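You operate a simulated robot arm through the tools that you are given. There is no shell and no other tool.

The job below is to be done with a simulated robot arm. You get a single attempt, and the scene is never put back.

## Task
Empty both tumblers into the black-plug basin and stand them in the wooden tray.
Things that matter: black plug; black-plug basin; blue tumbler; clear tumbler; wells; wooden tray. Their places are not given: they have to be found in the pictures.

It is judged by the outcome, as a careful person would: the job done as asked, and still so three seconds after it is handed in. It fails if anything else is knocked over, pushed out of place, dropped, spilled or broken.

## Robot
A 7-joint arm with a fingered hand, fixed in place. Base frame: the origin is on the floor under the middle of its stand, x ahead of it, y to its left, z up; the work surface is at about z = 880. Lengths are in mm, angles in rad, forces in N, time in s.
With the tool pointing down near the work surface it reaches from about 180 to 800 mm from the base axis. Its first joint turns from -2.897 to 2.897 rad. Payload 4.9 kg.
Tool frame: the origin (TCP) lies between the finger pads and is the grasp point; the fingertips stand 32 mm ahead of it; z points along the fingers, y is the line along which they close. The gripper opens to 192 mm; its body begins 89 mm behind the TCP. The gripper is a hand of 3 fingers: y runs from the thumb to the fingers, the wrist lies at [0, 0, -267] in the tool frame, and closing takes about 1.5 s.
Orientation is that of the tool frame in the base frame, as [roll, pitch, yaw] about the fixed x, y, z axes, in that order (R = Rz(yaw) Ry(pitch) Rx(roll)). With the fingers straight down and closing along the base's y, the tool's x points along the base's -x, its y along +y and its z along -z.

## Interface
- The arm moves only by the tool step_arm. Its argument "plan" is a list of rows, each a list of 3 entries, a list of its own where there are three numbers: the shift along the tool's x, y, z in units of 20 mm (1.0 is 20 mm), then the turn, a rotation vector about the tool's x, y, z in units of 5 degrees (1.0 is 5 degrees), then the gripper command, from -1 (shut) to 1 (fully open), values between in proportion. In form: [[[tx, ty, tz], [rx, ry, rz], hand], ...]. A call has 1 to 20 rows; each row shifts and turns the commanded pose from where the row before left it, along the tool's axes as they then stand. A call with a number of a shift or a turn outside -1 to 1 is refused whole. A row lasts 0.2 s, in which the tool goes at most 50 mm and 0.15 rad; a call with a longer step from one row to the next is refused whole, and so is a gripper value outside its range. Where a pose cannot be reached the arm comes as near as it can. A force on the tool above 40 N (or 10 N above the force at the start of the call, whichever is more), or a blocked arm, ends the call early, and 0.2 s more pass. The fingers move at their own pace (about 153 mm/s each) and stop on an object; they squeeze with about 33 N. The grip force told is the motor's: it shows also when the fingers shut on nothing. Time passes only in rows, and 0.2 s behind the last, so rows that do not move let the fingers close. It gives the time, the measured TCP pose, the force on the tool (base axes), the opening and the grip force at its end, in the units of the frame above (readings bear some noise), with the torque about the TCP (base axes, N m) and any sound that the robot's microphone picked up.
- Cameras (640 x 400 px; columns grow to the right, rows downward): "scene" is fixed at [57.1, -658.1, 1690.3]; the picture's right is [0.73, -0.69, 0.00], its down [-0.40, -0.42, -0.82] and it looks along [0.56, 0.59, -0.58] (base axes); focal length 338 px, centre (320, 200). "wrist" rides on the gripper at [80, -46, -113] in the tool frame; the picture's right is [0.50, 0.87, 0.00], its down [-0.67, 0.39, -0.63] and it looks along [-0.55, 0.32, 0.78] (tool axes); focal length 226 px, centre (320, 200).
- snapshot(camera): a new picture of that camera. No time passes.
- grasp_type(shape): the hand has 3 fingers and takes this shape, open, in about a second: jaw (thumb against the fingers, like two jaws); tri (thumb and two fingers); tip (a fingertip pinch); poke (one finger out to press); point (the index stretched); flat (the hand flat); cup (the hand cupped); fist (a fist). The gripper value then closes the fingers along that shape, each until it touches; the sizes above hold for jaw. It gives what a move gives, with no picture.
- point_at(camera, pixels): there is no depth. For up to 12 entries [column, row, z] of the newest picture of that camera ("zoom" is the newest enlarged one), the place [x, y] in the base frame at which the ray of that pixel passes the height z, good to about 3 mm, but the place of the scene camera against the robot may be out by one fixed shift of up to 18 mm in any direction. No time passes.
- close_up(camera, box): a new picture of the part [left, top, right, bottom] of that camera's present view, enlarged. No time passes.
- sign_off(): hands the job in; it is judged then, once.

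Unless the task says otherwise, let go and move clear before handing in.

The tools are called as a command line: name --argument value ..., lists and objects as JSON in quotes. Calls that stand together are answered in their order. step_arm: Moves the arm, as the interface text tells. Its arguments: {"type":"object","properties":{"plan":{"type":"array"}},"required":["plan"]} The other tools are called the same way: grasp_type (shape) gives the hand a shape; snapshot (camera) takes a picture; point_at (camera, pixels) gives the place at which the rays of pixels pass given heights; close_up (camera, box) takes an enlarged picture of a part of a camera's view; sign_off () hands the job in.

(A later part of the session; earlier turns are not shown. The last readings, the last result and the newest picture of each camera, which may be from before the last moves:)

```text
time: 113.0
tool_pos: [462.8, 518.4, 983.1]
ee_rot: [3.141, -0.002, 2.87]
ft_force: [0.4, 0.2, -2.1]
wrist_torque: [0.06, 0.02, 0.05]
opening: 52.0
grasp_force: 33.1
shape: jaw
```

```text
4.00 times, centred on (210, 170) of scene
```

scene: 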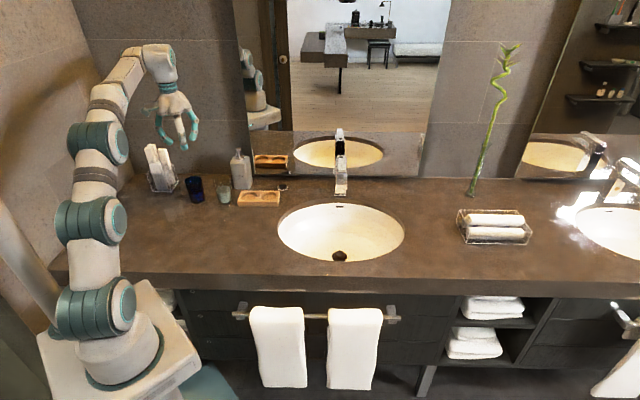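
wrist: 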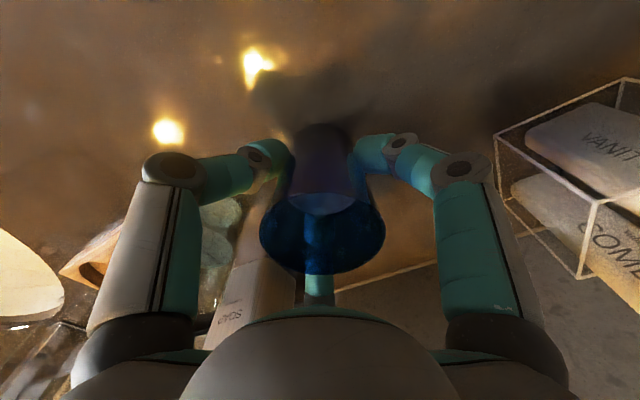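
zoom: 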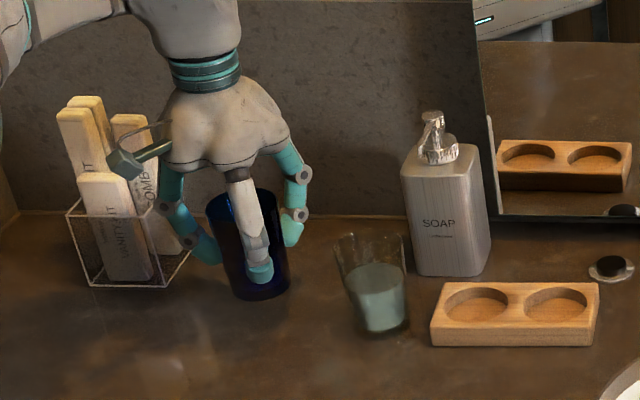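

The tumbler is up and held firmly, with about 2 N of weight and no slip. I'll raise it to travel height and move smoothly to above the basin.

step_arm --plan '[[[0, 0, -0.5], [0, 0, 0], -1], [[0, 0, -0.8], [0, 0, 0], -1], [[0, 0, -0.9], [0, 0, 0], -1], [[0, 0, -0.9], [0, 0, 0], -1], [[0, 0, -0.9], [0, 0, 0], -1], [[0, 0, -0.9], [0, 0, 0], -1], [[0, 0, -0.9], [0, 0, 0], -1], [[0, 0, -0.9], [0, 0, 0], -1], [[0, 0, -0.9], [0, 0, 0], -1], [[0, 0, -0.5], [0, 0, 0], -1], [[0, 0, -0.3], [0, 0, 0], -1]]'

step_arm --plan '[[[-0.3, -0.323, 0], [0, 0, 0], -1], [[-0.5, -0.538, 0], [0, 0, 0], -1], [[-0.7, -0.753, 0], [0, 0, 0], -1], [[-0.733, -0.789, 0], [0, 0, 0], -1], [[-0.733, -0.789, 0], [0, 0, 0], -1], [[-0.733, -0.789, 0], [0, 0, 0], -1], [[-0.733, -0.789, 0], [0, 0, 0], -1], [[-0.733, -0.789, 0], [0, 0, 0], -1], [[-0.733, -0.789, 0], [0, 0, 0], -1], [[-0.733, -0.789, 0], [0, 0, 0], -1], [[-0.733, -0.789, 0], [0, 0, 0], -1], [[-0.733, -0.789, 0], [0, 0, 0], -1], [[-0.733, -0.789, 0], [0, 0, 0], -1], [[-0.733, -0.789, 0], [0, 0, 0], -1], [[-0.733, -0.789, 0], [0, 0, 0], -1], [[-0.733, -0.789, 0], [0, 0, 0], -1], [[-0.733, -0.789, 0], [0, 0, 0], -1], [[-0.733, -0.789, 0], [0, 0, 0], -1], [[-0.5, -0.538, 0], [0, 0, 0], -1], [[-0.3, -0.323, 0], [0, 0, 0], -1]]'

snapshot --camera "scene"

```text
time: 115.4
tool_pos: [461.1, 517.9, 1152.9]
ee_rot: [3.14, 0.0, 2.869]
ft_force: [0.1, 0.0, -3.0]
wrist_torque: [-0.02, 0.0, -0.02]
opening: 51.6
grasp_force: 32.9
shape: jaw
```

```text
time: 119.6
tool_pos: [640.1, 168.7, 1152.3]
ee_rot: [3.14, -0.002, 2.87]
ft_force: [-0.2, 0.3, -2.0]
wrist_torque: [-0.01, 0.01, 0.03]
opening: 51.7
grasp_force: 32.7
shape: jaw
```

```text
taken
```

scene: 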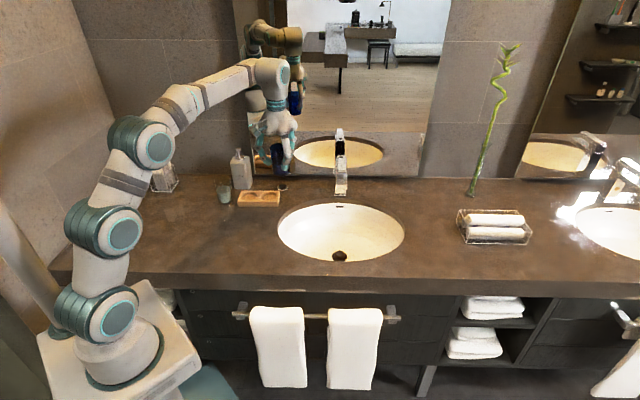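

Halfway there at (640,169,1152) with the grip steady. I'll complete the approach to about (725,15) and then yaw so a finger gap will face down.

step_arm --plan '[[[-0.4, -0.406, 0.03], [0, 0, 0], -1], [[-0.7, -0.71, 0.04], [0, 0, 0], -1], [[-0.9, -0.913, 0.05], [0, 0, 0], -1], [[-0.95, -0.964, 0.05], [0, 0, 0], -1], [[-0.95, -0.964, 0.05], [0, 0, 0], -1], [[-0.9, -0.913, 0.05], [0, 0, 0], -1], [[-0.7, -0.71, 0.04], [0, 0, 0], -1], [[-0.4, -0.406, 0.03], [0, 0, 0], -1], [[-0.275, -0.279, 0.01], [0, 0, 0], -1], [[0, 0, 0], [0, 0, 0], -1]]'

step_arm --plan '[[[0, 0, 0], [0, 0, -0.5], -1], [[0, 0, 0], [0, 0, -0.976], -1], [[0, 0, 0], [0, 0, -0.976], -1], [[0, 0, 0], [0, 0, -0.976], -1], [[0, 0, 0], [0, 0, -0.976], -1], [[0, 0, 0], [0, 0, -0.976], -1], [[0, 0, 0], [0, 0, -0.976], -1], [[0, 0, 0], [0, 0, -0.976], -1], [[0, 0, 0], [0, 0, -0.976], -1], [[0, 0, 0], [0, 0, -0.976], -1], [[0, 0, 0], [0, 0, -0.976], -1], [[0, 0, 0], [0, 0, -0.976], -1], [[0, 0, 0], [0, 0, -0.976], -1], [[0, 0, 0], [0, 0, -0.976], -1], [[0, 0, 0], [0, 0, -0.976], -1], [[0, 0, 0], [0, 0, -0.976], -1], [[0, 0, 0], [0, 0, 0], -1]]'

snapshot --camera "wrist"

snapshot --camera "scene"

```text
time: 121.8
tool_pos: [724.6, 14.1, 1143.4]
ee_rot: [3.141, -0.001, 2.87]
ft_force: [-0.3, 0.0, -2.2]
wrist_torque: [-0.03, -0.04, 0.01]
opening: 51.9
grasp_force: 33.0
shape: jaw
```

```text
time: 125.4
tool_pos: [726.4, 15.4, 1143.6]
ee_rot: [3.141, 0.003, -2.093]
ft_force: [-0.3, 0.4, -2.7]
wrist_torque: [0.0, 0.02, -0.01]
opening: 51.4
grasp_force: 32.7
shape: jaw
```

```text
taken
```

wrist: 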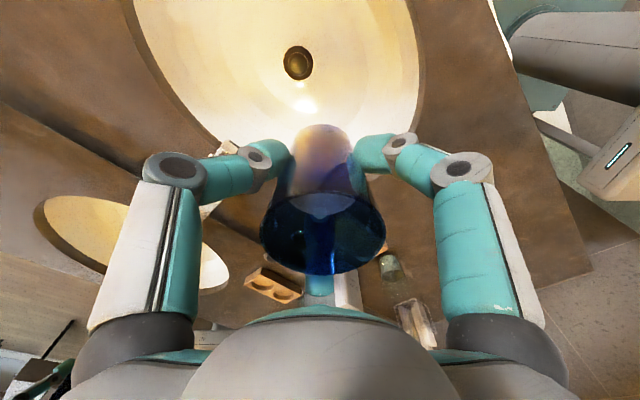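

```text
taken
```

scene: 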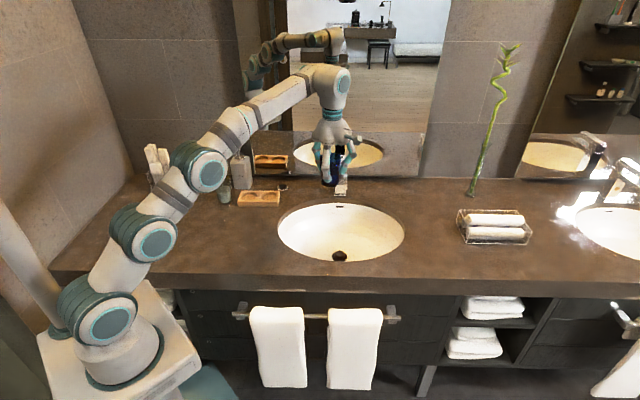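

The tumbler is over the basin at (726,15) and steady. I'll start rolling it sideways, slowing down as it approaches the pouring angle.

step_arm --plan '[[[0, 0, 0], [-0.3, -0.52, 0], -1], [[0, 0, 0], [-0.45, -0.779, 0], -1], [[0, 0, 0], [-0.45, -0.779, 0], -1], [[0, 0, 0], [-0.45, -0.779, 0], -1], [[0, 0, 0], [-0.45, -0.779, 0], -1], [[0, 0, 0], [-0.4, -0.693, 0], -1], [[0, 0, 0], [-0.3, -0.52, 0], -1], [[0, 0, 0], [-0.25, -0.433, 0], -1], [[0, 0, 0], [-0.25, -0.433, 0], -1], [[0, 0, 0], [-0.25, -0.433, 0], -1], [[0, 0, 0], [-0.25, -0.433, 0], -1], [[0, 0, 0], [-0.25, -0.433, 0], -1], [[0, 0, 0], [-0.25, -0.433, 0], -1], [[0, 0, 0], [-0.25, -0.433, 0], -1]]'

snapshot --camera "scene"

snapshot --camera "wrist"

```text
time: 128.4
tool_pos: [726.3, 15.1, 1142.8]
ee_rot: [2.667, 0.669, -2.261]
ft_force: [-0.1, 0.4, -3.1]
wrist_torque: [-0.01, -0.01, 0.0]
opening: 51.9
grasp_force: 33.1
shape: jaw
```

```text
taken
```

scene: 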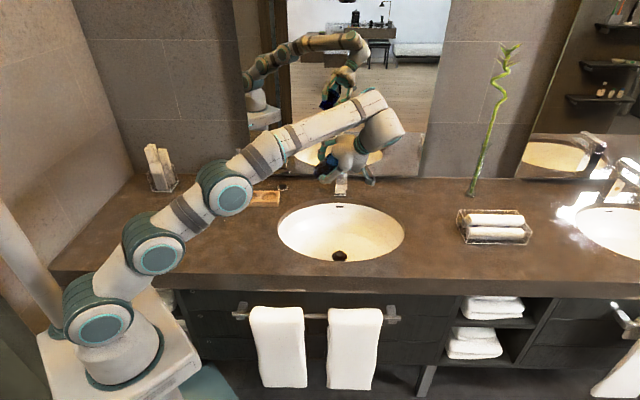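

```text
taken
```

wrist: 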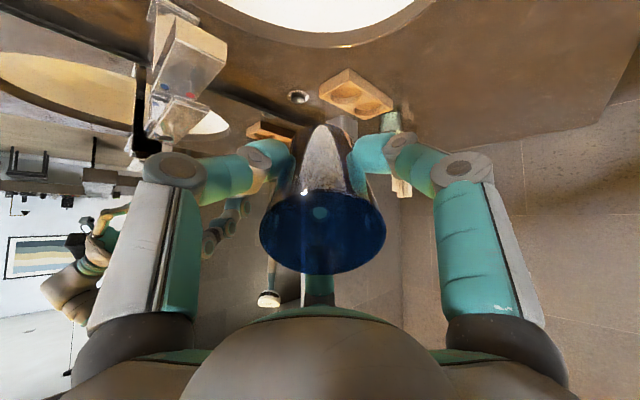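

Tilt is about 45° and the water is still inside. I'll continue slowly into the pour.

step_arm --plan '[[[0, 0, 0], [-0.25, -0.433, 0], -1], [[0, 0, 0], [-0.25, -0.433, 0], -1], [[0, 0, 0], [-0.25, -0.433, 0], -1], [[0, 0, 0], [-0.25, -0.433, 0], -1], [[0, 0, 0], [-0.25, -0.433, 0], -1], [[0, 0, 0], [-0.25, -0.433, 0], -1], [[0, 0, 0], [-0.25, -0.433, 0], -1], [[0, 0, 0], [-0.25, -0.433, 0], -1]]'

snapshot --camera "scene"

snapshot --camera "wrist"

```text
time: 130.2
tool_pos: [725.8, 14.6, 1145.1]
ee_rot: [2.305, 0.911, -2.525]
ft_force: [-1.3, 0.1, -2.3]
wrist_torque: [-0.04, 0.04, 0.0]
opening: 51.6
grasp_force: 32.9
shape: jaw
```

```text
taken
```

scene: 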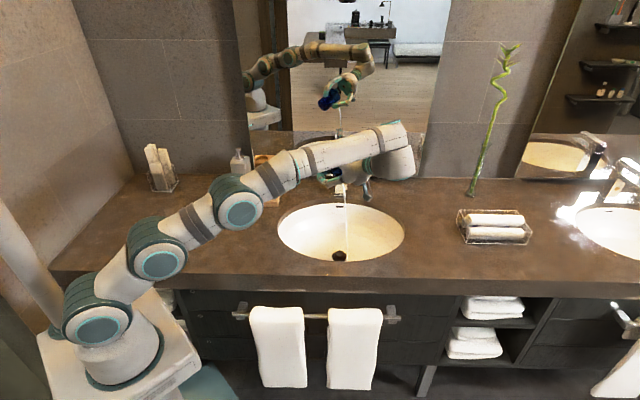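

```text
taken
```

wrist: 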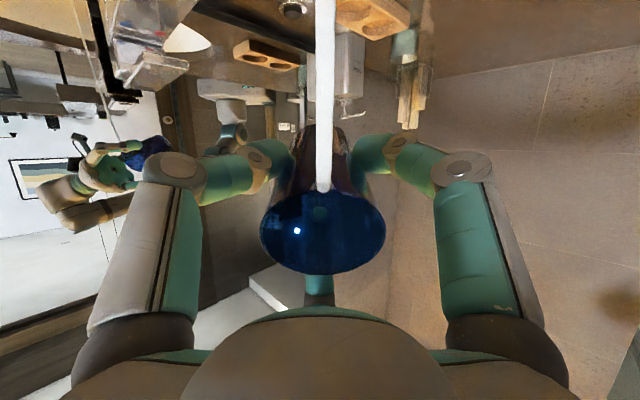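

A stream is falling from the lip into the basin, seen at scene column ~344 ending near the drain. I'll continue tilting to empty it.

step_arm --plan '[[[0, 0, 0], [-0.2, -0.346, 0], -1], [[0, 0, 0], [-0.2, -0.346, 0], -1], [[0, 0, 0], [-0.2, -0.346, 0], -1], [[0, 0, 0], [-0.2, -0.346, 0], -1], [[0, 0, 0], [-0.2, -0.346, 0], -1], [[0, 0, 0], [-0.25, -0.433, 0], -1], [[0, 0, 0], [-0.25, -0.433, 0], -1], [[0, 0, 0], [-0.25, -0.433, 0], -1], [[0, 0, 0], [-0.25, -0.433, 0], -1], [[0, 0, 0], [-0.25, -0.433, 0], -1], [[0, 0, 0], [-0.25, -0.433, 0], -1], [[0, 0, 0], [-0.25, -0.433, 0], -1], [[0, 0, 0], [-0.25, -0.433, 0], -1]]'

close_up --camera "scene" --box '[260, 140, 440, 280]'

snapshot --camera "wrist"

```text
time: 133.0
tool_pos: [725.9, 14.6, 1143.9]
ee_rot: [1.37, 1.039, 2.968]
ft_force: [0.6, 0.0, -1.1]
wrist_torque: [-0.06, -0.03, 0.01]
opening: 51.6
grasp_force: 33.4
shape: jaw
```

```text
2.86 times, centred on (350, 210) of scene
```

zoom: 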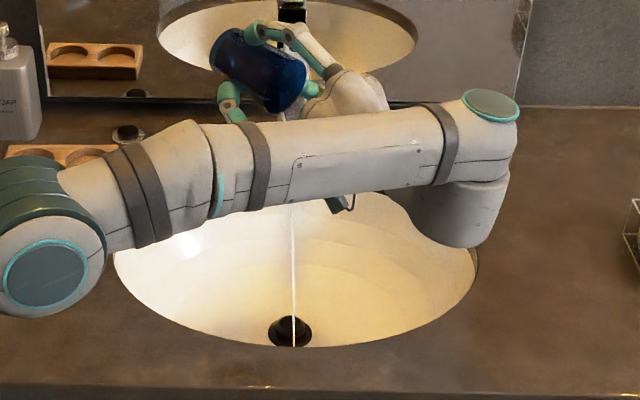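

```text
taken
```

wrist: 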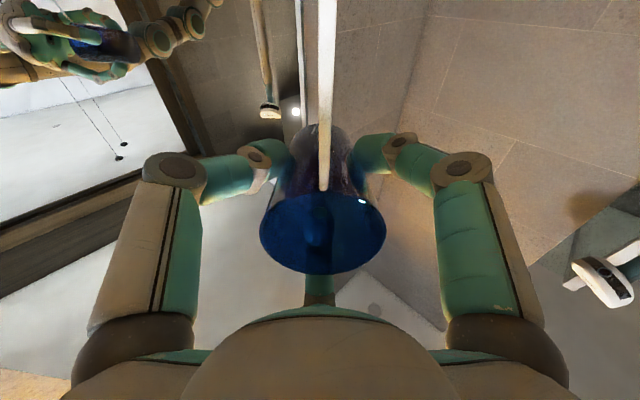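

The tumbler is at about 95° with a thin stream landing in the basin by the drain, and the load has dropped to about 1 N. I'll tilt further and hold until it is empty.

step_arm --plan '[[[0, 0, 0], [-0.3, -0.52, 0], -1], [[0, 0, 0], [-0.3, -0.52, 0], -1], [[0, 0, 0], [-0.3, -0.52, 0], -1], [[0, 0, 0], [-0.3, -0.52, 0], -1], [[0, 0, 0], [-0.3, -0.52, 0], -1], [[0, 0, 0], [-0.3, -0.52, 0], -1], [[0, 0, 0], [0, 0, 0], -1], [[0, 0, 0], [0, 0, 0], -1], [[0, 0, 0], [0, 0, 0], -1], [[0, 0, 0], [0, 0, 0], -1], [[0, 0, 0], [0, 0, 0], -1], [[0, 0, 0], [0, 0, 0], -1], [[0, 0, 0], [0, 0, 0], -1], [[0, 0, 0], [0, 0, 0], -1], [[0, 0, 0], [0, 0, 0], -1], [[0, 0, 0], [0, 0, 0], -1]]'

close_up --camera "scene" --box '[260, 140, 440, 280]'

snapshot --camera "wrist"

```text
time: 136.4
tool_pos: [725.0, 16.4, 1144.5]
ee_rot: [0.849, 0.914, 2.531]
ft_force: [-0.8, 0.8, -1.5]
wrist_torque: [-0.04, -0.03, 0.01]
opening: 51.5
grasp_force: 33.4
shape: jaw
```

```text
2.86 times, centred on (350, 210) of scene
```

zoom: 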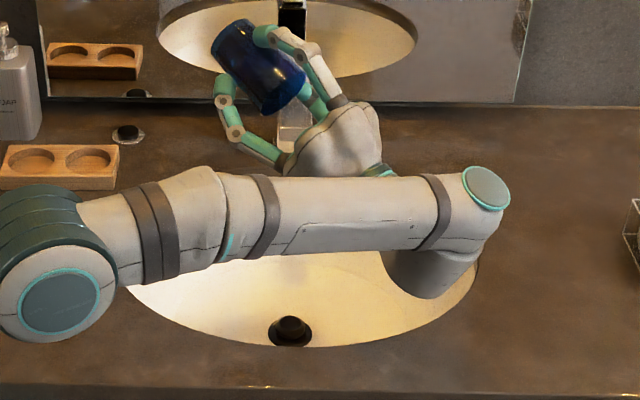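

```text
taken
```

wrist: 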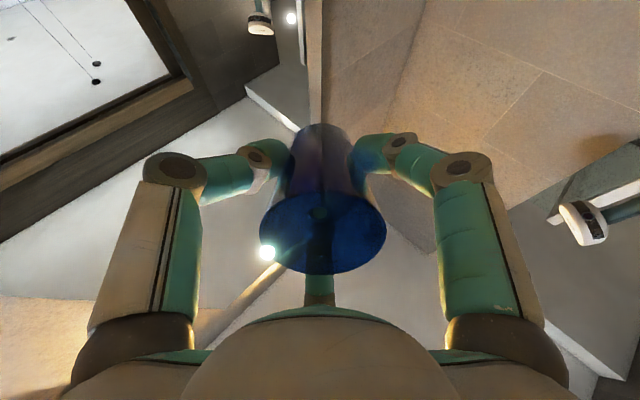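

The stream has stopped and the blue tumbler is empty. I'll roll it back upright.

step_arm --plan '[[[0, 0, 0], [0.5, 0.866, 0], -1], [[0, 0, 0], [0.5, 0.866, 0], -1], [[0, 0, 0], [0.5, 0.866, 0], -1], [[0, 0, 0], [0.5, 0.866, 0], -1], [[0, 0, 0], [0.5, 0.866, 0], -1], [[0, 0, 0], [0.5, 0.866, 0], -1], [[0, 0, 0], [0.5, 0.866, 0], -1], [[0, 0, 0], [0.5, 0.866, 0], -1], [[0, 0, 0], [0.5, 0.866, 0], -1], [[0, 0, 0], [0.5, 0.866, 0], -1], [[0, 0, 0], [0.5, 0.866, 0], -1], [[0, 0, 0], [0.5, 0.866, 0], -1], [[0, 0, 0], [0.5, 0.866, 0], -1], [[0, 0, 0], [0.5, 0.866, 0], -1], [[0, 0, 0], [0.5, 0.866, 0], -1], [[0, 0, 0], [0.5, 0.866, 0], -1], [[0, 0, 0], [0.5, 0.866, 0], -1], [[0, 0, 0], [0.5, 0.866, 0], -1], [[0, 0, 0], [0.5, 0.866, 0], -1], [[0, 0, 0], [0.5, 0.866, 0], -1]]'

step_arm --plan '[[[0, 0, 0], [0.5, 0.866, 0], -1], [[0, 0, 0], [0.5, 0.866, 0], -1], [[0, 0, 0], [0.35, 0.606, 0], -1], [[0, 0, 0], [0, 0, 0], -1]]'

snapshot --camera "wrist"

snapshot --camera "scene"

```text
time: 140.6
tool_pos: [725.5, 14.4, 1144.8]
ee_rot: [3.022, 0.206, -2.105]
ft_force: [0.0, -0.4, -1.1]
wrist_torque: [-0.02, 0.01, 0.04]
opening: 51.7
grasp_force: 33.3
shape: jaw
```

```text
time: 141.6
tool_pos: [725.9, 15.8, 1144.4]
ee_rot: [3.14, 0.003, -2.094]
ft_force: [0.6, 1.1, -1.2]
wrist_torque: [0.01, 0.03, 0.0]
opening: 51.5
grasp_force: 32.8
shape: jaw
```

```text
taken
```

wrist: 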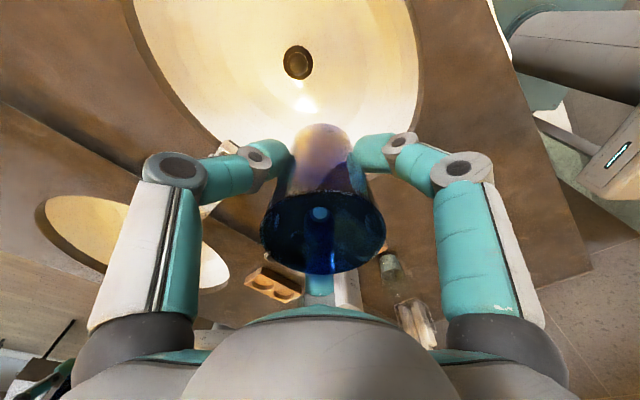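

```text
taken
```

scene: 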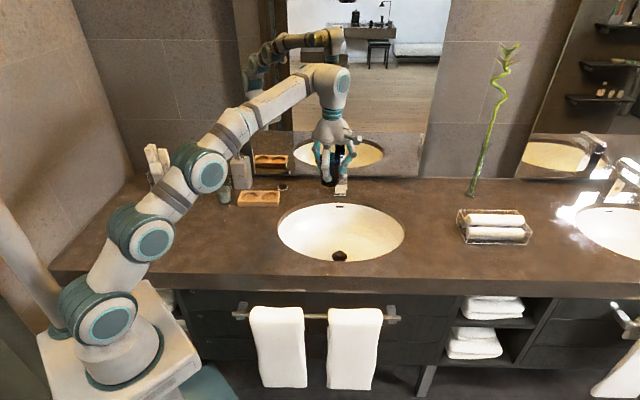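

The blue tumbler is upright, empty and still firmly held. I'll lower a little and move toward the right-hand well of the tray at about (674,308), staying high.

step_arm --plan '[[[0, 0, 0.75], [0, 0, 0], -1], [[0, 0, 0.75], [0, 0, 0], -1], [[0, 0, 0.75], [0, 0, 0], -1], [[-0.4, 0.337, 0], [0, 0, 0], -1], [[-0.813, 0.684, 0], [0, 0, 0], -1], [[-0.813, 0.684, 0], [0, 0, 0], -1], [[-0.813, 0.684, 0], [0, 0, 0], -1], [[-0.813, 0.684, 0], [0, 0, 0], -1], [[-0.813, 0.684, 0], [0, 0, 0], -1], [[-0.813, 0.684, 0], [0, 0, 0], -1], [[-0.813, 0.684, 0], [0, 0, 0], -1], [[-0.813, 0.684, 0], [0, 0, 0], -1], [[-0.813, 0.684, 0], [0, 0, 0], -1], [[-0.813, 0.684, 0], [0, 0, 0], -1], [[-0.813, 0.684, 0], [0, 0, 0], -1], [[-0.813, 0.684, 0], [0, 0, 0], -1], [[-0.813, 0.684, 0], [0, 0, 0], -1], [[-0.413, 0.347, 0], [0, 0, 0], -1], [[0, 0, 0], [0, 0, 0], -1]]'

snapshot --camera "wrist"

close_up --camera "scene" --box '[200, 120, 320, 220]'

```text
time: 145.6
tool_pos: [672.6, 309.1, 1099.7]
ee_rot: [3.141, 0.006, -2.095]
ft_force: [1.0, 0.1, -2.3]
wrist_torque: [0.03, -0.03, -0.01]
opening: 51.4
grasp_force: 33.2
shape: jaw
```

```text
taken
```

wrist: 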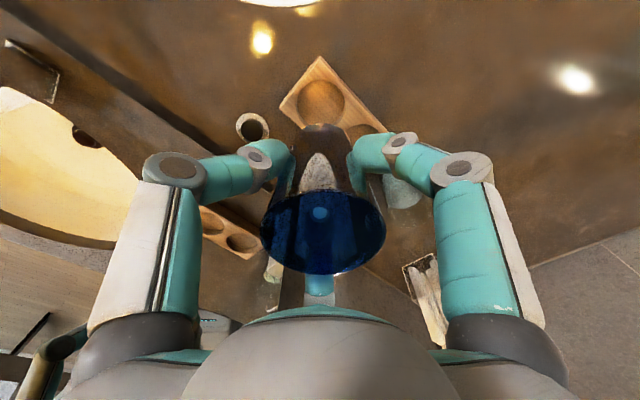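

```text
4.00 times, centred on (260, 170) of scene
```

zoom: 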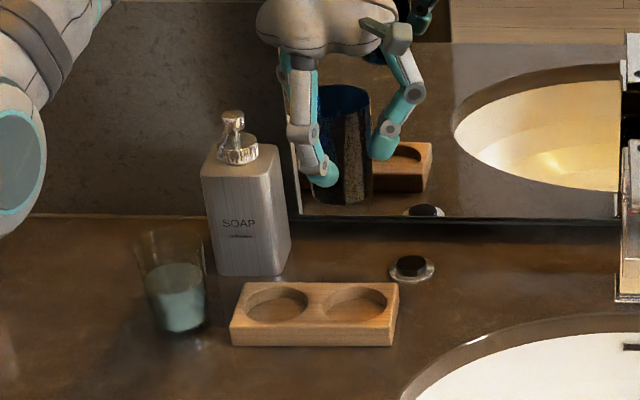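

The right-hand well is visible in the wrist view at about (322,105). I'll enlarge it to get its centre accurately.

close_up --camera "wrist" --box '[260, 40, 420, 140]'

```text
4.00 times, centred on (340, 90) of wrist
```

zoom: 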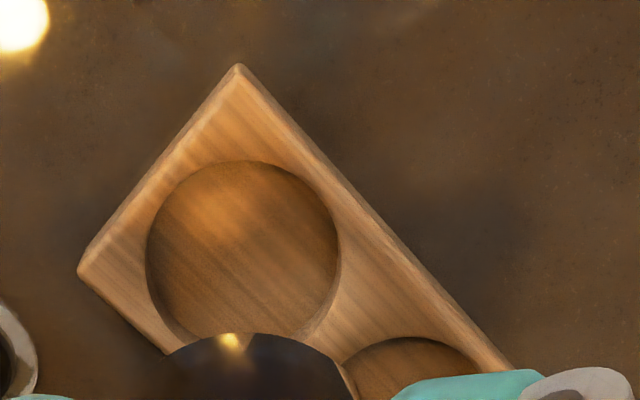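

point_at --camera "zoom" --pixels '[[243, 258, 900], [243, 258, 904], [243, 258, 910], [146, 255, 904], [340, 255, 904], [243, 160, 904], [172, 190, 904], [314, 190, 904], [172, 325, 904], [318, 322, 904], [238, 65, 904], [78, 270, 904]]'

```text
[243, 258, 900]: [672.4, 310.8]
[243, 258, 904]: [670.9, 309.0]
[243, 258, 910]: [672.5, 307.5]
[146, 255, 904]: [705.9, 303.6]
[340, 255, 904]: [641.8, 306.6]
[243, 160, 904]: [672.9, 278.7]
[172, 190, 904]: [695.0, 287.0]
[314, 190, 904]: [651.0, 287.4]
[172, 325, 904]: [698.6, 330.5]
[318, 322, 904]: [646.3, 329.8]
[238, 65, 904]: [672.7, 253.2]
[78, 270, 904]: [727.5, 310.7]
```

The well centre is about (673,310.5) with a radius of about 32 mm, and the tumbler is already nearly over it. I'll nudge by 2 mm, descend to just above the tray and check the alignment.

step_arm --plan '[[[-0.115, -0.05, 0], [0, 0, 0], -1], [[0, 0, 0.9], [0, 0, 0], -1], [[0, 0, 0.9], [0, 0, 0], -1], [[0, 0, 0.9], [0, 0, 0], -1], [[0, 0, 0.9], [0, 0, 0], -1], [[0, 0, 0.9], [0, 0, 0], -1], [[0, 0, 0.8], [0, 0, 0], -1], [[0, 0, 0.5], [0, 0, 0], -1], [[0, 0, 0], [0, 0, 0], -1]]'

close_up --camera "scene" --box '[215, 140, 315, 220]'

snapshot --camera "wrist"

```text
time: 147.6
tool_pos: [676.2, 307.5, 984.1]
ee_rot: [3.139, 0.003, -2.095]
ft_force: [-0.4, -0.2, -2.4]
wrist_torque: [0.0, 0.01, 0.04]
opening: 51.5
grasp_force: 33.0
shape: jaw
```

```text
5.00 times, centred on (265, 180) of scene
```

zoom: 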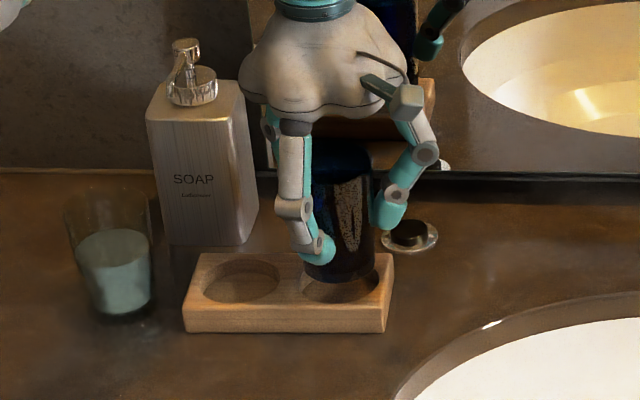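

```text
taken
```

wrist: 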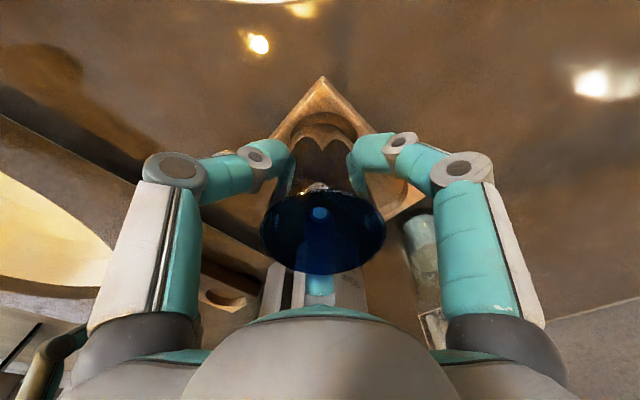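

Column alignment looks good. I'll zoom in tightly to check the fore-aft alignment of the tumbler's foot with the well.

close_up --camera "scene" --box '[245, 170, 301, 205]'

close_up --camera "wrist" --box '[250, 60, 400, 160]'

```text
11.43 times, centred on (273, 188) of scene
```

zoom: 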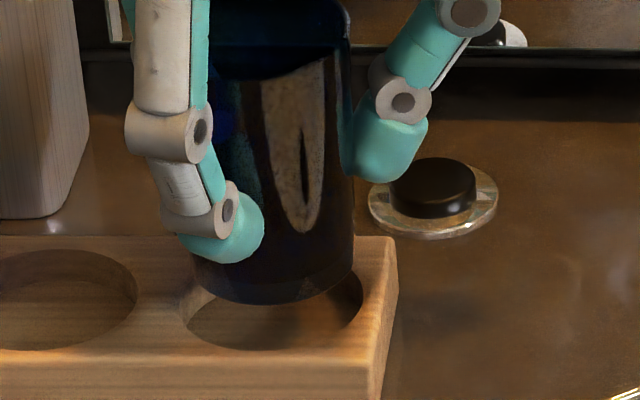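

```text
4.00 times, centred on (325, 110) of wrist
```

zoom: 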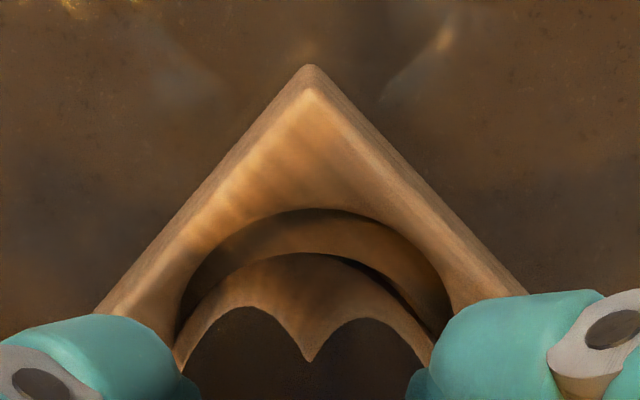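

point_at --camera "zoom" --pixels '[[315, 209, 904], [180, 330, 904], [450, 325, 904], [240, 232, 904], [390, 232, 904], [310, 95, 904], [313, 252, 892], [200, 310, 892], [420, 310, 892]]'

```text
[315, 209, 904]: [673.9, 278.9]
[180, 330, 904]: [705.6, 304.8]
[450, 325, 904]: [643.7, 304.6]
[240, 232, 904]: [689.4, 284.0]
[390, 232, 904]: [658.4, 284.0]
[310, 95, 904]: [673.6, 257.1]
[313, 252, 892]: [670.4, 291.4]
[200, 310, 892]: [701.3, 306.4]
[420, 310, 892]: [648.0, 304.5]
```

The well centre is (674,310.5) and the tumbler axis is within about 2 mm of it, inside the clearance. I'll lower slowly into the well, watching the force.

step_arm --plan '[[[0.049, -0.045, 0.2], [0, 0, 0], -1], [[0, 0, 0.2], [0, 0, 0], -1], [[0, 0, 0.2], [0, 0, 0], -1], [[0, 0, 0.2], [0, 0, 0], -1], [[0, 0, 0.15], [0, 0, 0], -1], [[0, 0, 0.1], [0, 0, 0], -1], [[0, 0, 0], [0, 0, 0], -1]]'

close_up --camera "scene" --box '[245, 170, 301, 205]'

```text
time: 149.2
tool_pos: [676.6, 308.6, 963.8]
ee_rot: [3.14, 0.004, -2.096]
ft_force: [-0.2, -0.3, -1.1]
wrist_torque: [-0.03, 0.0, 0.01]
opening: 51.3
grasp_force: 32.9
shape: jaw
```

```text
11.43 times, centred on (273, 188) of scene
```

zoom: 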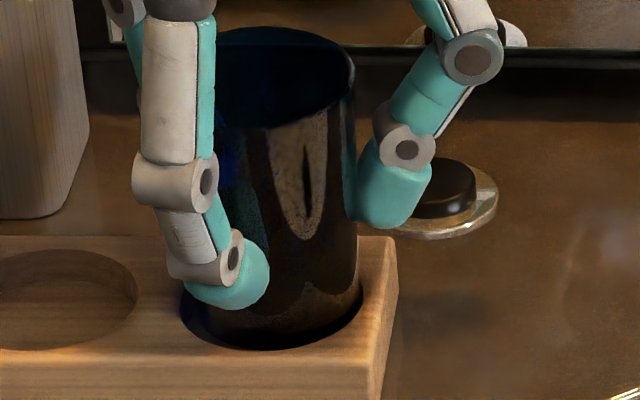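

The foot is entering the well without contact force; it sits slightly to the right, with a gap visible at (190,320). I'll shift about 1.5 mm left and continue down gently.

step_arm --plan '[[[-0.018, 0.075, 0], [0, 0, 0], -1], [[0, 0, 0.1], [0, 0, 0], -1], [[0, 0, 0.1], [0, 0, 0], -1], [[0, 0, 0.1], [0, 0, 0], -1], [[0, 0, 0], [0, 0, 0], -1]]'

close_up --camera "scene" --box '[245, 170, 301, 205]'

```text
time: 150.4
tool_pos: [675.9, 311.6, 956.9]
ee_rot: [3.141, 0.004, -2.096]
ft_force: [0.2, 0.6, -1.1]
wrist_torque: [0.01, -0.05, 0.0]
opening: 51.5
grasp_force: 32.7
shape: jaw
```

```text
11.43 times, centred on (273, 188) of scene
```

zoom: 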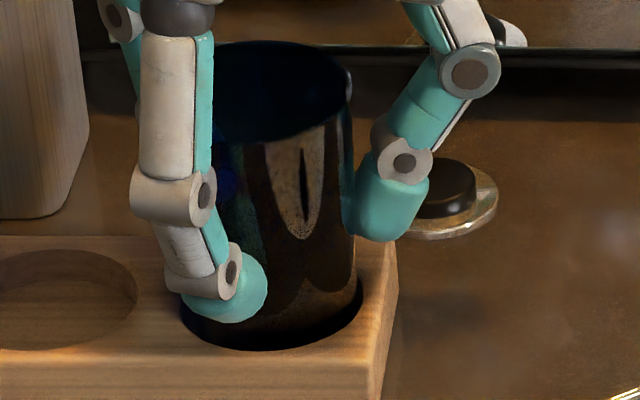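

No contact yet at z=957. I'll keep lowering in small steps until it touches down.

step_arm --plan '[[[0, 0, 0.08], [0, 0, 0], -1], [[0, 0, 0.08], [0, 0, 0], -1], [[0, 0, 0], [0, 0, 0], -1]]'

step_arm --plan '[[[0, 0, 0.08], [0, 0, 0], -1], [[0, 0, 0.08], [0, 0, 0], -1], [[0, 0, 0], [0, 0, 0], -1]]'

```text
time: 151.2
tool_pos: [674.2, 309.6, 955.1]
ee_rot: [3.14, 0.005, -2.095]
ft_force: [0.1, -0.5, -2.2]
wrist_torque: [-0.01, 0.03, -0.05]
opening: 51.7
grasp_force: 32.7
shape: jaw
```

```text
time: 152.0
tool_pos: [675.3, 310.9, 953.1]
ee_rot: [-3.141, 0.006, -2.094]
ft_force: [-2.1, -2.9, 8.6]
wrist_torque: [-0.13, 0.12, 0.0]
opening: 51.7
grasp_force: 32.7
shape: jaw
```

It has touched down: an upward force of 8.6 N at z=953. I'll ease off 1 mm and open the fingers to about 115 mm.

step_arm --plan '[[[0, 0, -0.06], [0, 0, 0], -1], [[0, 0, 0], [0, 0, 0], -1], [[0, 0, 0], [0, 0, 0], -0.35], [[0, 0, 0], [0, 0, 0], -0.2], [[0, 0, 0], [0, 0, 0], 0], [[0, 0, 0], [0, 0, 0], 0.2], [[0, 0, 0], [0, 0, 0], 0.2], [[0, 0, 0], [0, 0, 0], 0.2]]'

close_up --camera "scene" --box '[230, 150, 310, 210]'

snapshot --camera "wrist"

```text
time: 153.8
tool_pos: [675.3, 309.6, 952.7]
ee_rot: [3.139, 0.004, -2.094]
ft_force: [0.1, -0.7, -0.1]
wrist_torque: [-0.03, 0.0, 0.01]
opening: 114.3
grasp_force: 0.0
shape: jaw
```

```text
6.67 times, centred on (270, 180) of scene
```

zoom: 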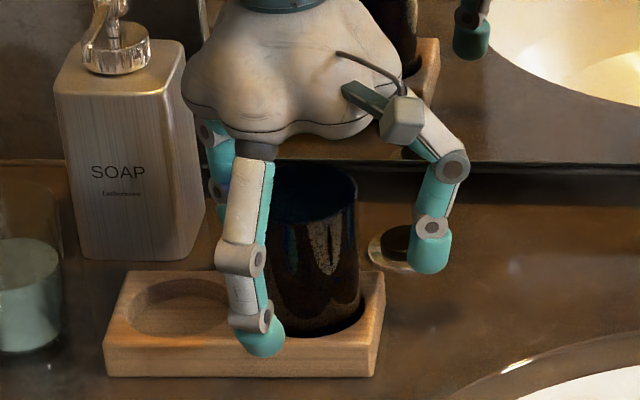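

```text
taken
```

wrist: 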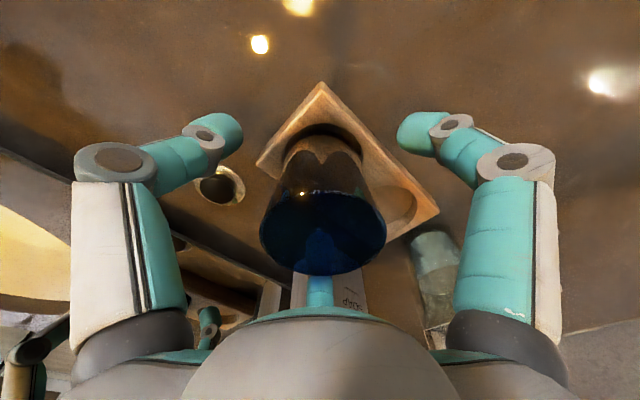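

The blue tumbler stands in the well and the fingers are clear. I'll rise straight up.

step_arm --plan '[[[0, 0, -0.3], [0, 0, 0], 0.2], [[0, 0, -0.6], [0, 0, 0], 0.2], [[0, 0, -1], [0, 0, 0], 0.2], [[0, 0, -1], [0, 0, 0], 0.2], [[0, 0, -1], [0, 0, 0], 0.2], [[0, 0, -1], [0, 0, 0], 0.2], [[0, 0, -1], [0, 0, 0], 0.2], [[0, 0, -1], [0, 0, 0], 0.2], [[0, 0, -1], [0, 0, 0], 0.2], [[0, 0, -1], [0, 0, 0], 0.2], [[0, 0, 0], [0, 0, 0], 0.2]]'

close_up --camera "scene" --box '[190, 120, 310, 220]'

snapshot --camera "wrist"

```text
time: 156.2
tool_pos: [676.9, 308.6, 1130.2]
ee_rot: [3.139, 0.004, -2.094]
ft_force: [-0.2, 0.0, 0.2]
wrist_torque: [-0.02, 0.01, 0.04]
opening: 114.6
grasp_force: 0.1
shape: jaw
```

```text
4.00 times, centred on (250, 170) of scene
```

zoom: 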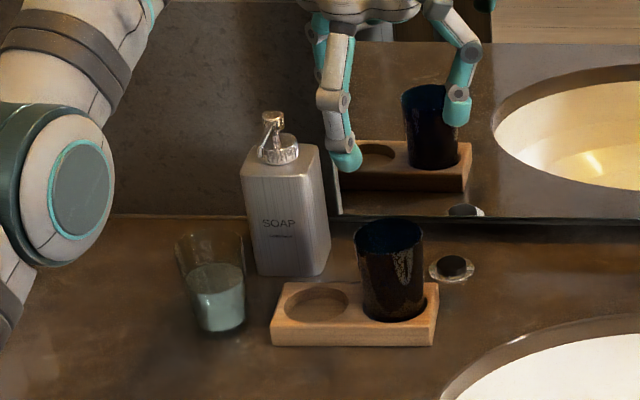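

```text
taken
```

wrist: 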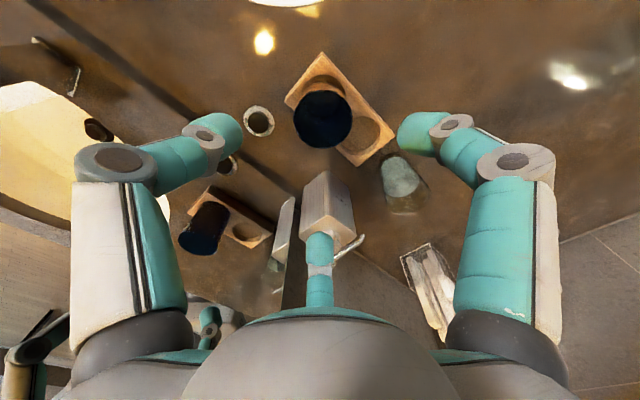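

The blue tumbler stands well in the right well. I'll rise a bit more and move over to the clear tumbler, turning the hand so the soap lies between two fingers.

step_arm --plan '[[[0, 0, -0.8], [0, 0, 0], 0.2], [[0, 0, -0.8], [0, 0, 0], 0.2], [[-0.185, 0.869, 0], [0, 0, 0], 0.2], [[-0.185, 0.869, 0], [0, 0, 0], 0.2], [[-0.185, 0.869, 0], [0, 0, 0], 0.2], [[-0.185, 0.869, 0], [0, 0, 0], 0.2], [[-0.185, 0.869, 0], [0, 0, 0], 0.2], [[-0.185, 0.869, 0], [0, 0, 0], 0.2], [[-0.185, 0.869, 0], [0, 0, 0], 0.2], [[-0.185, 0.869, 0], [0, 0, 0], 0.2], [[-0.185, 0.869, 0], [0, 0, 0], 0.2], [[-0.185, 0.869, 0], [0, 0, 0], 0.2], [[0, 0, 0], [0, 0, 0.8], 0.2], [[0, 0, 0], [0, 0, 0.8], 0.2], [[0, 0, 0], [0, 0, 0.8], 0.2], [[0, 0, 0], [0, 0, 0.8], 0.2], [[0, 0, 0], [0, 0, 0], 0.2]]'

snapshot --camera "wrist"

close_up --camera "wrist" --box '[240, 60, 400, 160]'

```text
time: 159.8
tool_pos: [536.5, 425.1, 1150.9]
ee_rot: [3.139, 0.003, -2.374]
ft_force: [0.1, -0.9, -0.2]
wrist_torque: [0.01, 0.01, 0.02]
opening: 114.5
grasp_force: 0.1
shape: jaw
out of reach, approached as far as the arm can: row 1, 2
```

```text
taken
```

wrist: 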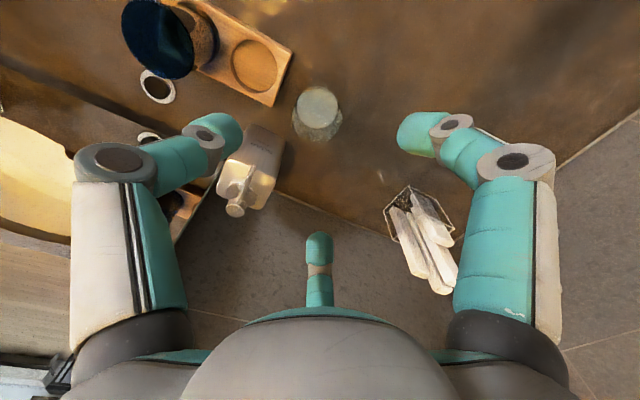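

```text
4.00 times, centred on (320, 110) of wrist
```

zoom: 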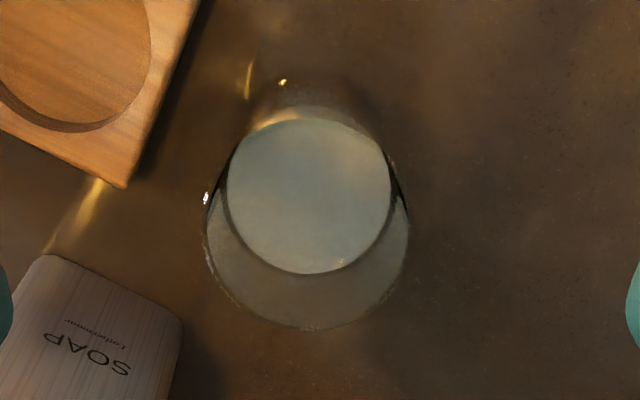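

The clear tumbler's rim spans about 205–410 across with its bottom at 330 in the enlarged view. I'll compute its centre.

point_at --camera "zoom" --pixels '[[307, 226, 978], [307, 226, 970], [205, 240, 978], [410, 235, 978], [310, 331, 978], [240, 310, 978], [380, 305, 978], [309, 196, 930], [226, 190, 930], [392, 190, 930], [60, 255, 1020], [182, 325, 1020]]'

```text
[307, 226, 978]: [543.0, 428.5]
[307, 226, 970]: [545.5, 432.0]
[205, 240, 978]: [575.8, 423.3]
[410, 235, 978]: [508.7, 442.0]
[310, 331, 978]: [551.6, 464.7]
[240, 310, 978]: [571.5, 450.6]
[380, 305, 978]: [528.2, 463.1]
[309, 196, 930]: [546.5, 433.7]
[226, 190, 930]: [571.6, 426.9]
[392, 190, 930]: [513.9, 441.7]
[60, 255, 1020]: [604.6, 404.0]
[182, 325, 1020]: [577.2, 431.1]
```

The clear tumbler's axis is at about (542.7,432.7). I'll centre over it and descend to z≈1045 to re-check.

step_arm --plan '[[[-0.487, 0.058, 0], [0, 0, 0], 0.2], [[0, 0, 0.9], [0, 0, 0], 0.2], [[0, 0, 0.9], [0, 0, 0], 0.2], [[0, 0, 0.9], [0, 0, 0], 0.2], [[0, 0, 0.9], [0, 0, 0], 0.2], [[0, 0, 0.9], [0, 0, 0], 0.2], [[0, 0, 0.8], [0, 0, 0], 0.2], [[0, 0, 0], [0, 0, 0], 0.2]]'

snapshot --camera "wrist"

close_up --camera "wrist" --box '[240, 90, 400, 190]'

close_up --camera "scene" --box '[170, 110, 290, 210]'

```text
time: 161.6
tool_pos: [541.5, 432.0, 1045.4]
ee_rot: [3.137, 0.003, -2.371]
ft_force: [0.2, -0.3, -0.3]
wrist_torque: [-0.02, 0.0, 0.0]
opening: 114.5
grasp_force: 0.0
shape: jaw
```

```text
taken
```

wrist: 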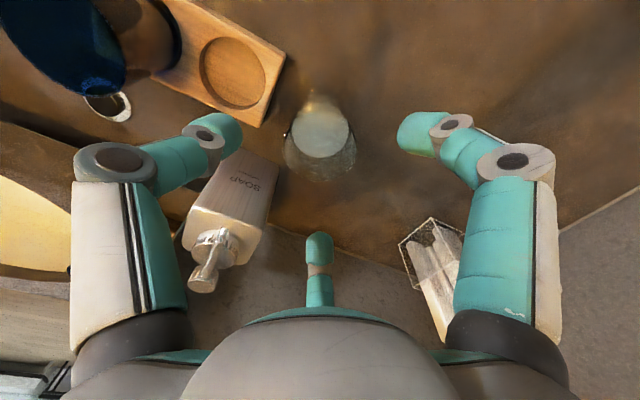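

```text
4.00 times, centred on (320, 140) of wrist
```

zoom: 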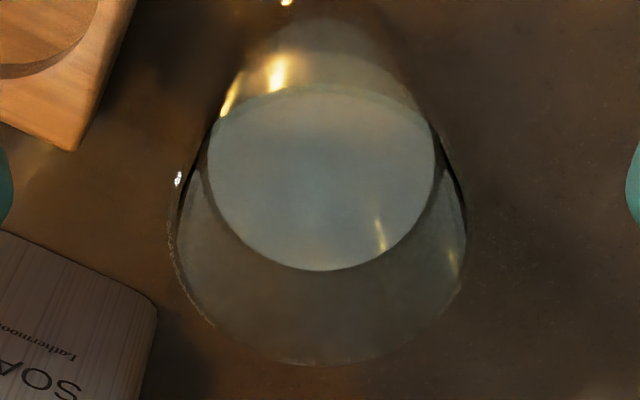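

```text
4.00 times, centred on (230, 160) of scene
```

zoom: 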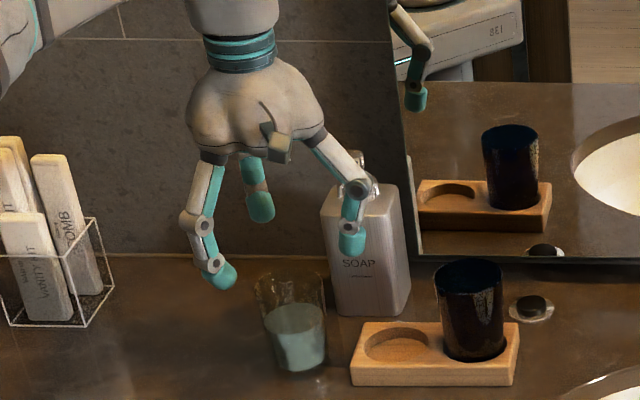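

point_at --camera "zoom" --pixels '[[317, 367, 976], [167, 240, 976], [467, 235, 976], [210, 325, 976], [425, 330, 976], [323, 180, 935], [208, 175, 935], [436, 165, 935], [323, 270, 935], [75, 150, 904]]'

```text
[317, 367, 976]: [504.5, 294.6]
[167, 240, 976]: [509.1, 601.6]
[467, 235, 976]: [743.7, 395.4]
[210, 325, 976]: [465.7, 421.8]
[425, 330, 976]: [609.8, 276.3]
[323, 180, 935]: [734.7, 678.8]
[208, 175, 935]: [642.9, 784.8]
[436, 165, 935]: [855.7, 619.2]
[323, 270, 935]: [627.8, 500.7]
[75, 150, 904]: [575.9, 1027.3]
```

That used the scene enlargement; I'll redo it with wrist pixel coordinates.

point_at --camera "wrist" --pixels '[[319.25, 181.75, 976], [281.75, 150, 976], [356.75, 148.75, 976], [292.5, 171.25, 976], [346.25, 172.5, 976], [320.75, 135, 932], [292, 133.75, 932], [349, 131.25, 932], [320.75, 157.5, 932], [258.75, 127.5, 904], [318, 181, 970]]'

```text
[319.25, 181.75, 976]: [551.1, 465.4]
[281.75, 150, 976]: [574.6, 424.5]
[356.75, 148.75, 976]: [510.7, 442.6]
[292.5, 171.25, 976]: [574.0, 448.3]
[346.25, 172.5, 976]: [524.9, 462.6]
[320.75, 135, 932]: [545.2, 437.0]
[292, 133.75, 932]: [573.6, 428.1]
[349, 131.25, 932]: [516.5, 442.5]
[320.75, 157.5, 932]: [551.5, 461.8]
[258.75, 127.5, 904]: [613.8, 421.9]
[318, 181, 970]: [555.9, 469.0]
```

The tumbler axis is at (542.4,433.4), within 1–2 mm of the hand. I'll descend to z≈950 and check.

step_arm --plan '[[[-0.03, 0.02, 0.95], [0, 0, 0], 0.2], [[0, 0, 0.95], [0, 0, 0], 0.2], [[0, 0, 0.95], [0, 0, 0], 0.2], [[0, 0, 0.95], [0, 0, 0], 0.2], [[0, 0, 0.95], [0, 0, 0], 0.2], [[0, 0, 0], [0, 0, 0], 0.2]]'

close_up --camera "scene" --box '[180, 140, 280, 220]'

snapshot --camera "wrist"

```text
time: 163.0
tool_pos: [541.4, 432.2, 949.8]
ee_rot: [3.138, 0.004, -2.374]
ft_force: [0.2, -0.1, 0.4]
wrist_torque: [-0.04, 0.0, -0.03]
opening: 114.6
grasp_force: 0.0
shape: jaw
```

```text
5.00 times, centred on (230, 180) of scene
```

zoom: 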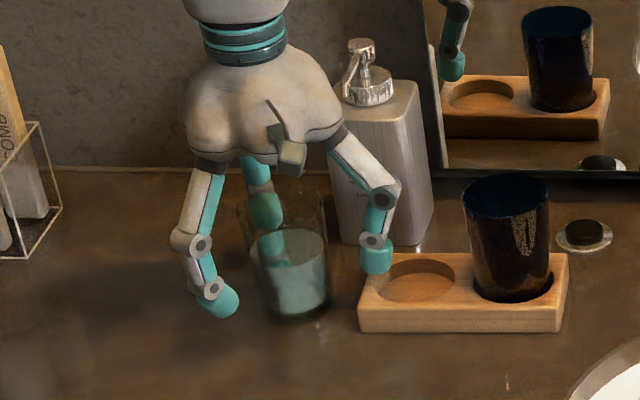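

```text
taken
```

wrist: 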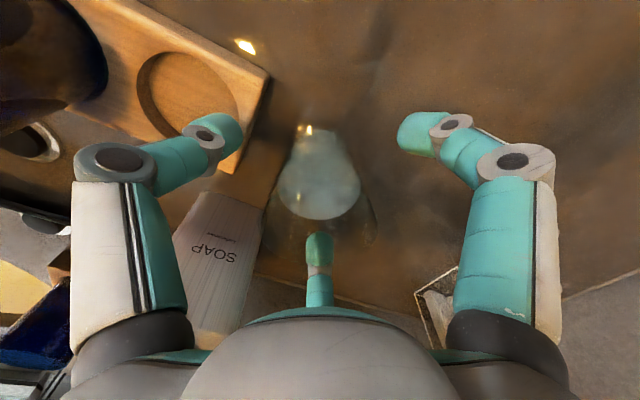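

All fingers are clear of the soap and the tray. I'll close on the clear tumbler.

step_arm --plan '[[[0, 0, 0], [0, 0, 0], -0.2], [[0, 0, 0], [0, 0, 0], -0.5], [[0, 0, 0], [0, 0, 0], -1], [[0, 0, 0], [0, 0, 0], -1], [[0, 0, 0], [0, 0, 0], -1], [[0, 0, 0], [0, 0, 0], -1], [[0, 0, 0], [0, 0, 0], -1], [[0, 0, 0], [0, 0, 0], -1]]'

close_up --camera "scene" --box '[180, 140, 280, 220]'

snapshot --camera "wrist"

```text
time: 164.8
tool_pos: [541.3, 431.4, 949.2]
ee_rot: [3.138, 0.004, -2.373]
ft_force: [-0.1, 0.1, 0.8]
wrist_torque: [0.0, -0.01, -0.03]
opening: 53.4
grasp_force: 33.2
shape: jaw
```

```text
5.00 times, centred on (230, 180) of scene
```

zoom: 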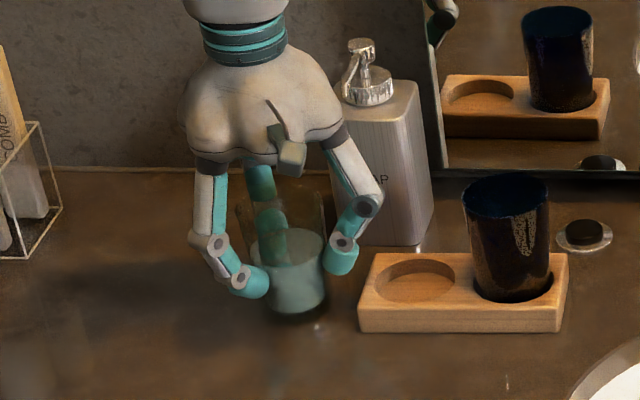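

```text
taken
```

wrist: 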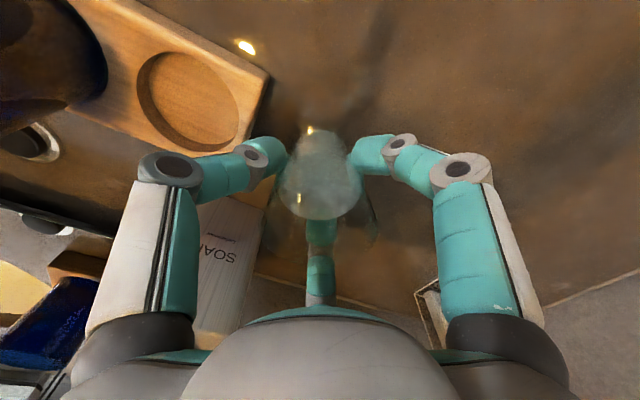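

Gripped at 53.4 mm with 33 N. I'll lift gently and check.

step_arm --plan '[[[0, 0, -0.3], [0, 0, 0], -1], [[0, 0, -0.4], [0, 0, 0], -1], [[0, 0, -0.4], [0, 0, 0], -1], [[0, 0, -0.4], [0, 0, 0], -1], [[0, 0, -0.4], [0, 0, 0], -1], [[0, 0, 0], [0, 0, 0], -1]]'

close_up --camera "scene" --box '[180, 140, 280, 220]'

```text
time: 166.2
tool_pos: [543.3, 431.9, 986.8]
ee_rot: [3.138, 0.003, -2.374]
ft_force: [0.2, 0.7, -2.6]
wrist_torque: [-0.02, -0.01, -0.03]
opening: 53.3
grasp_force: 32.9
shape: jaw
```

```text
5.00 times, centred on (230, 180) of scene
```

zoom: 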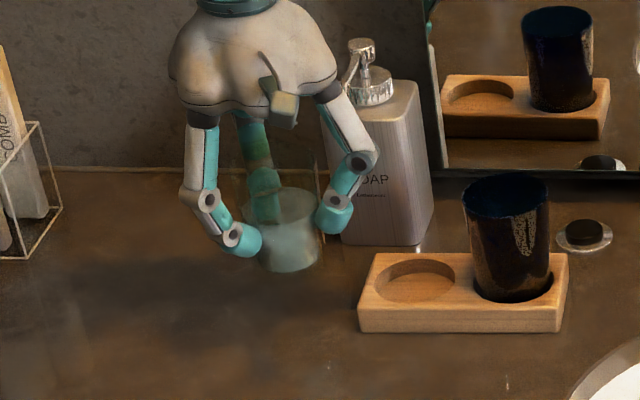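

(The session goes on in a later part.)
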